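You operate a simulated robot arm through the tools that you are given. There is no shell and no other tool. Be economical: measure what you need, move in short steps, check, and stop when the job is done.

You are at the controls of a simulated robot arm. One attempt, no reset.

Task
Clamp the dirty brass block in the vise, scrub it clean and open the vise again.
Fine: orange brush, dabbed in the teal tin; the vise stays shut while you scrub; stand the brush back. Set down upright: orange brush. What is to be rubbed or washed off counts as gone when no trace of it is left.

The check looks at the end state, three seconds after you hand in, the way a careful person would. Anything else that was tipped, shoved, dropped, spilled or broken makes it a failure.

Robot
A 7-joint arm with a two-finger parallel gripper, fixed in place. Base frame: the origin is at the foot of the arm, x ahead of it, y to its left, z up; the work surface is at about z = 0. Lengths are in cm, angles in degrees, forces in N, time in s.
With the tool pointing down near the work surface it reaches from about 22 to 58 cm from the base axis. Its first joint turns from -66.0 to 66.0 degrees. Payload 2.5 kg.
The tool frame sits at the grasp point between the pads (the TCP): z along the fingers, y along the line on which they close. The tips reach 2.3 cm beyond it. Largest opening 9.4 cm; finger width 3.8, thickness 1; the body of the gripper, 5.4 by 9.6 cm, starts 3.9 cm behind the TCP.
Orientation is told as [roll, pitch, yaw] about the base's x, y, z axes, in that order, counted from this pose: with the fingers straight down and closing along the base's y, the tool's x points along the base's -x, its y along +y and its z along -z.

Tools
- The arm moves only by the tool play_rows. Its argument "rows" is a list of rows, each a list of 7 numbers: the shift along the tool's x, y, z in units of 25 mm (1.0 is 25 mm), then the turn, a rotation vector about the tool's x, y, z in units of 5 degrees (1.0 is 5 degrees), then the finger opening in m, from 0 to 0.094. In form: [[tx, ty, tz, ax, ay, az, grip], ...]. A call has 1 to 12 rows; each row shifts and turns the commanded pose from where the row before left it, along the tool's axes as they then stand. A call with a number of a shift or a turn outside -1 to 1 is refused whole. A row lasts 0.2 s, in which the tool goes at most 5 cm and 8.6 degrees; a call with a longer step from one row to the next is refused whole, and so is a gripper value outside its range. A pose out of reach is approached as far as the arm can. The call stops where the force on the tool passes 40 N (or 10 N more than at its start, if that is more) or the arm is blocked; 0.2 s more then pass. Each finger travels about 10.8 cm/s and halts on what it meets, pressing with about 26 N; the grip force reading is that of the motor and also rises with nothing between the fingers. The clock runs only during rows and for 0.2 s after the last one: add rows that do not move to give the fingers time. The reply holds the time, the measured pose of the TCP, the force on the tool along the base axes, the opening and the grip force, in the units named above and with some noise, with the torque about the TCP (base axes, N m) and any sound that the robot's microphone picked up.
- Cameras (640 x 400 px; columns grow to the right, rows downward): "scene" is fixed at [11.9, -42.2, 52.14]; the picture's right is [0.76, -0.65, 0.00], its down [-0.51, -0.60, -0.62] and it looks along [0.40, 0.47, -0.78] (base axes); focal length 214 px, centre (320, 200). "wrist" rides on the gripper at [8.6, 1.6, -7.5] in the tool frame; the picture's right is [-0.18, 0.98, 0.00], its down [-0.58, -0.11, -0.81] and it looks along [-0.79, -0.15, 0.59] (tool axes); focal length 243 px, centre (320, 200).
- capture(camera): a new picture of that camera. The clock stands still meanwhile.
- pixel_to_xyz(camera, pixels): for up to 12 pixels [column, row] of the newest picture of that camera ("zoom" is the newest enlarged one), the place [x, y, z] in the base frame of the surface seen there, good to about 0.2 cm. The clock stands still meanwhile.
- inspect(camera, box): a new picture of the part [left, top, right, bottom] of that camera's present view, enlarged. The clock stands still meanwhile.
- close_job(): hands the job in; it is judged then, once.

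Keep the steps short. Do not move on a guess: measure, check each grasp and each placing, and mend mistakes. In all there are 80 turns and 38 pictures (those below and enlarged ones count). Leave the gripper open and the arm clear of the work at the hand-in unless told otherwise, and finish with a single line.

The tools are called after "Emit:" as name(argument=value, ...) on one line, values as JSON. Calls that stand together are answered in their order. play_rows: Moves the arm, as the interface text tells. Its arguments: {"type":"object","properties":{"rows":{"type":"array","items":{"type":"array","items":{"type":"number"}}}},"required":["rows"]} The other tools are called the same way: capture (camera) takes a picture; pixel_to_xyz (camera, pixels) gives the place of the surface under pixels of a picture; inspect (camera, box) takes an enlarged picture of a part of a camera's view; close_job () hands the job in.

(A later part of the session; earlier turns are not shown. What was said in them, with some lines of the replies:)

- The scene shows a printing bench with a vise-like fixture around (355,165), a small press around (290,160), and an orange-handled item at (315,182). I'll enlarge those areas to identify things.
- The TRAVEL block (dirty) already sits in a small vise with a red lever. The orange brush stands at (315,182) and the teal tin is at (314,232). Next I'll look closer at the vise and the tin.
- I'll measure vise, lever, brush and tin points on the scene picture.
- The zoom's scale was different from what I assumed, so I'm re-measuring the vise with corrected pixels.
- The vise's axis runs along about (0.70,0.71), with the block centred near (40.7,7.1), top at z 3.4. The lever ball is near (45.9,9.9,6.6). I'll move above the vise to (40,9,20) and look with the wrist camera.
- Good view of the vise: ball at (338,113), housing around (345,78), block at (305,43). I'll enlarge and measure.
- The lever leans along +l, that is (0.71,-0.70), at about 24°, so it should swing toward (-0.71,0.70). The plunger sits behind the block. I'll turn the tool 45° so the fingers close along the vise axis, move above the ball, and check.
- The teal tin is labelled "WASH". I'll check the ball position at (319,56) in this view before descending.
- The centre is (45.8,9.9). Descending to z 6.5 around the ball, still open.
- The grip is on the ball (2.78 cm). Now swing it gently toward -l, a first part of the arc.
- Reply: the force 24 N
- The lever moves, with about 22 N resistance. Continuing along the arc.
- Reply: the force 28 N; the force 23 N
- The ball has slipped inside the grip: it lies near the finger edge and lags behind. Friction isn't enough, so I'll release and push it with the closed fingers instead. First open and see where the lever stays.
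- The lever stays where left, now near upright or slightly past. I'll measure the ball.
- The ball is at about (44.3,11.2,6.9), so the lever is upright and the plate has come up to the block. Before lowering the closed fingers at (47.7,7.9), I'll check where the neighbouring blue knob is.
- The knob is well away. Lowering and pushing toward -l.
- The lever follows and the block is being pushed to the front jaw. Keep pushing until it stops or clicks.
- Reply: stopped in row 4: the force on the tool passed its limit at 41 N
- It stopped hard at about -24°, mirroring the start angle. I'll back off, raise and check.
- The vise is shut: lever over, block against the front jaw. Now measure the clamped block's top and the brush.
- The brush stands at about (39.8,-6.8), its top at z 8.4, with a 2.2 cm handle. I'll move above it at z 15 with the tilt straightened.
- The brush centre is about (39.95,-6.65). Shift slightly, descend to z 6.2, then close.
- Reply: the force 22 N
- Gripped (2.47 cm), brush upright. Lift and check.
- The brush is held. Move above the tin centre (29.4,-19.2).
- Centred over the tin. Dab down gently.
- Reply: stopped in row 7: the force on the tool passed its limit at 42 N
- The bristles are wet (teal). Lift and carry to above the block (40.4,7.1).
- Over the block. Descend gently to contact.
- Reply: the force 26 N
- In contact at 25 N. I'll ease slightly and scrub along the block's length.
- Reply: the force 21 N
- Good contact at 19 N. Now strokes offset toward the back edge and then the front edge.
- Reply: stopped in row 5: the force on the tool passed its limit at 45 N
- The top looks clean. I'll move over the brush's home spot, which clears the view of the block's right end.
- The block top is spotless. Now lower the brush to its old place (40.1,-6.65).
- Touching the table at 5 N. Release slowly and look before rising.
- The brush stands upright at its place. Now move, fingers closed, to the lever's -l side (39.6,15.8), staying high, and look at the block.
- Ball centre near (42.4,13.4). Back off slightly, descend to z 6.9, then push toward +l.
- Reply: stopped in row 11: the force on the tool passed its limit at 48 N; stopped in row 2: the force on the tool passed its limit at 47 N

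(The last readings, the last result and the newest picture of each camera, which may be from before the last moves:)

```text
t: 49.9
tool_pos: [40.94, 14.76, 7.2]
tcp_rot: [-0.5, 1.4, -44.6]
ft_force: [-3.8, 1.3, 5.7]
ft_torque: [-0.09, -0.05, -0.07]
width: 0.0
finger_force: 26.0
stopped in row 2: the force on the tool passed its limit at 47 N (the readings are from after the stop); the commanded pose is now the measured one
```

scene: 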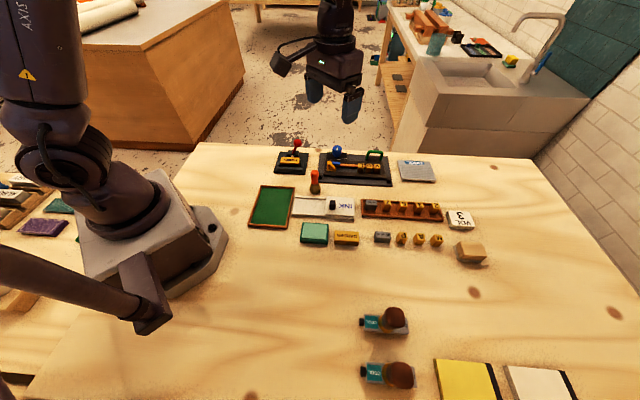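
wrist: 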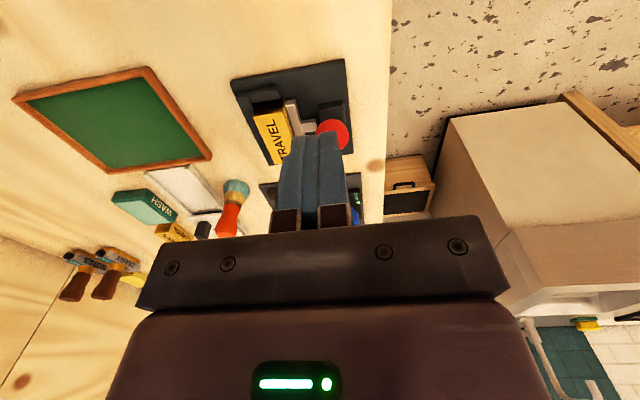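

The lever resists at over 40 N. Pushing along its arc (upward too) in smaller steps should help.

Emit:
play_rows(rows=[[-0.06, 0, -0.025, 0, 0, 0, 0], [-0.06, 0, -0.025, 0, 0, 0, 0], [-0.06, 0, -0.025, 0, 0, 0, 0], [-0.06, 0, -0.025, 0, 0, 0, 0], [-0.06, 0, -0.025, 0, 0, 0, 0], [-0.06, 0, -0.025, 0, 0, 0, 0]])

Emit:
inspect(camera="scene", box=[258, 130, 338, 180])

```text
t: 51.3
tool_pos: [41.62, 14.03, 7.51]
tcp_rot: [-0.5, 1.3, -44.6]
ft_force: [-0.4, 0.5, 0.0]
ft_torque: [0.03, 0.02, 0.01]
width: 0.0
finger_force: 26.3
```

```text
8.00 times, centred on (298, 155) of scene
```

zoom: 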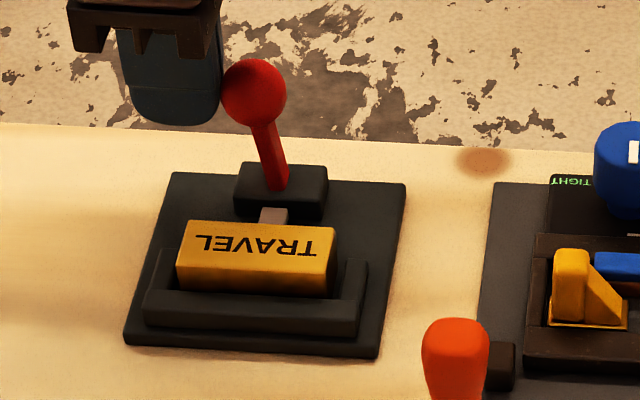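

It broke free and is near upright. Continue to the open end.

Emit:
play_rows(rows=[[-0.12, 0, 0.02, 0, 0, 0, 0], [-0.12, 0, 0.02, 0, 0, 0, 0], [-0.12, 0, 0.02, 0, 0, 0, 0], [-0.12, 0, 0.03, 0, 0, 0, 0], [-0.12, 0, 0.03, 0, 0, 0, 0], [-0.12, 0, 0.04, 0, 0, 0, 0], [-0.12, 0, 0.04, 0, 0, 0, 0], [-0.1, 0, 0.04, 0, 0, 0, 0], [-0.1, 0, 0, 0, 0, 0, 0], [-0.1, 0, 0, 0, 0, 0, 0], [-0.08, 0, 0, 0, 0, 0, 0]])

```text
t: 53.7
tool_pos: [43.69, 12.16, 6.77]
tcp_rot: [-0.6, 1.6, -44.5]
ft_force: [-11.1, 6.4, 5.7]
ft_torque: [-0.02, -0.01, -0.07]
width: 0.01
finger_force: 25.8
```

Emit:
play_rows(rows=[[-0.06, 0, 0, 0, 0, 0, 0], [-0.06, 0, 0, 0, 0, 0, 0], [-0.06, 0, 0, 0, 0, 0, 0]])

Emit:
play_rows(rows=[[0.5, 0, 0, 0, 0, 0, 0], [0.5, 0, -0.8, 0, 0, 0, 0], [0.5, 0, -0.9, 0, 0, 0, 0], [0.5, 0, -0.9, 0, 0, 0, 0.03], [0.5, 0, -0.9, 0, 0, 0, 0.06], [0, 0, -0.9, 0, 0, 0, 0.06], [0, 0, -0.5, 0, 0, 0, 0.06]])

Emit:
inspect(camera="scene", box=[258, 130, 338, 180])

Emit:
capture(camera="wrist")

```text
t: 54.5
tool_pos: [43.66, 12.18, 6.79]
tcp_rot: [-0.7, 2.0, -44.5]
ft_force: [-4.5, 2.4, 3.8]
ft_torque: [-0.07, -0.06, -0.02]
width: 0.0
finger_force: 26.2
stopped in row 3: the force on the tool passed its limit at 42 N (the readings are from after the stop); the commanded pose is now the measured one
```

```text
t: 56.1
tool_pos: [39.65, 16.33, 19.26]
tcp_rot: [-0.6, 1.9, -44.4]
ft_force: [0.4, -0.3, 0.0]
ft_torque: [0.02, 0.02, -0.01]
width: 6.0
finger_force: 0.0
```

```text
8.00 times, centred on (298, 155) of scene
```

zoom: 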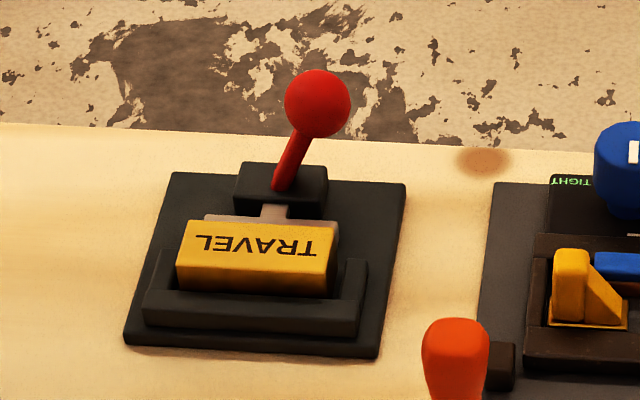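

```text
4 pictures are left
```

wrist: 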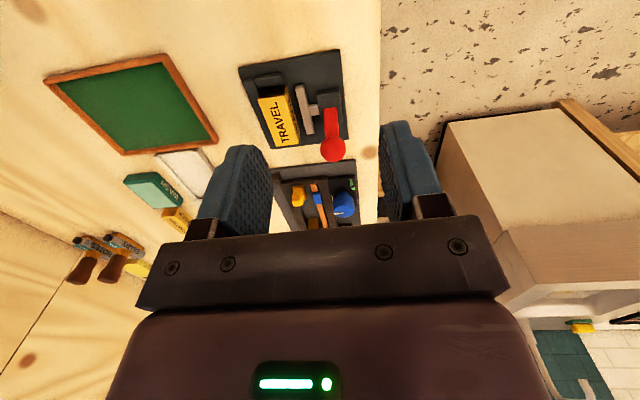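

The vise is open with the lever back at its start, and the plate has drawn away from the block. One closer look at the block's back face and the whole bench.

Emit:
inspect(camera="wrist", box=[240, 60, 336, 150])

Emit:
capture(camera="scene")

```text
4.44 times, centred on (288, 105) of wrist
```

zoom: 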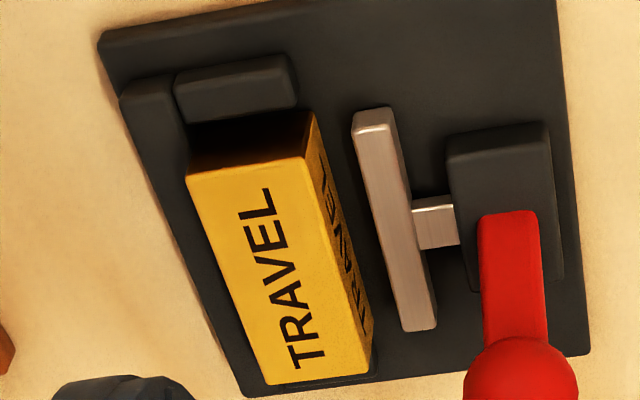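

```text
2 pictures are left
```

scene: 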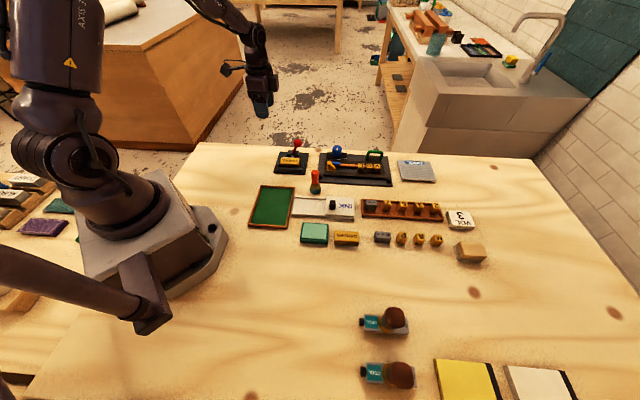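

The block shows only its lettering, the vise is open, the brush is upright, and nothing else has been moved. The gripper is open and clear, so I'm handing in.

Emit:
close_job()

```text
The job is handed in.
```

The brass block was clamped and scrubbed clean with the orange brush dabbed in the teal tin, the vise is open again, and the brush stands upright in its place.
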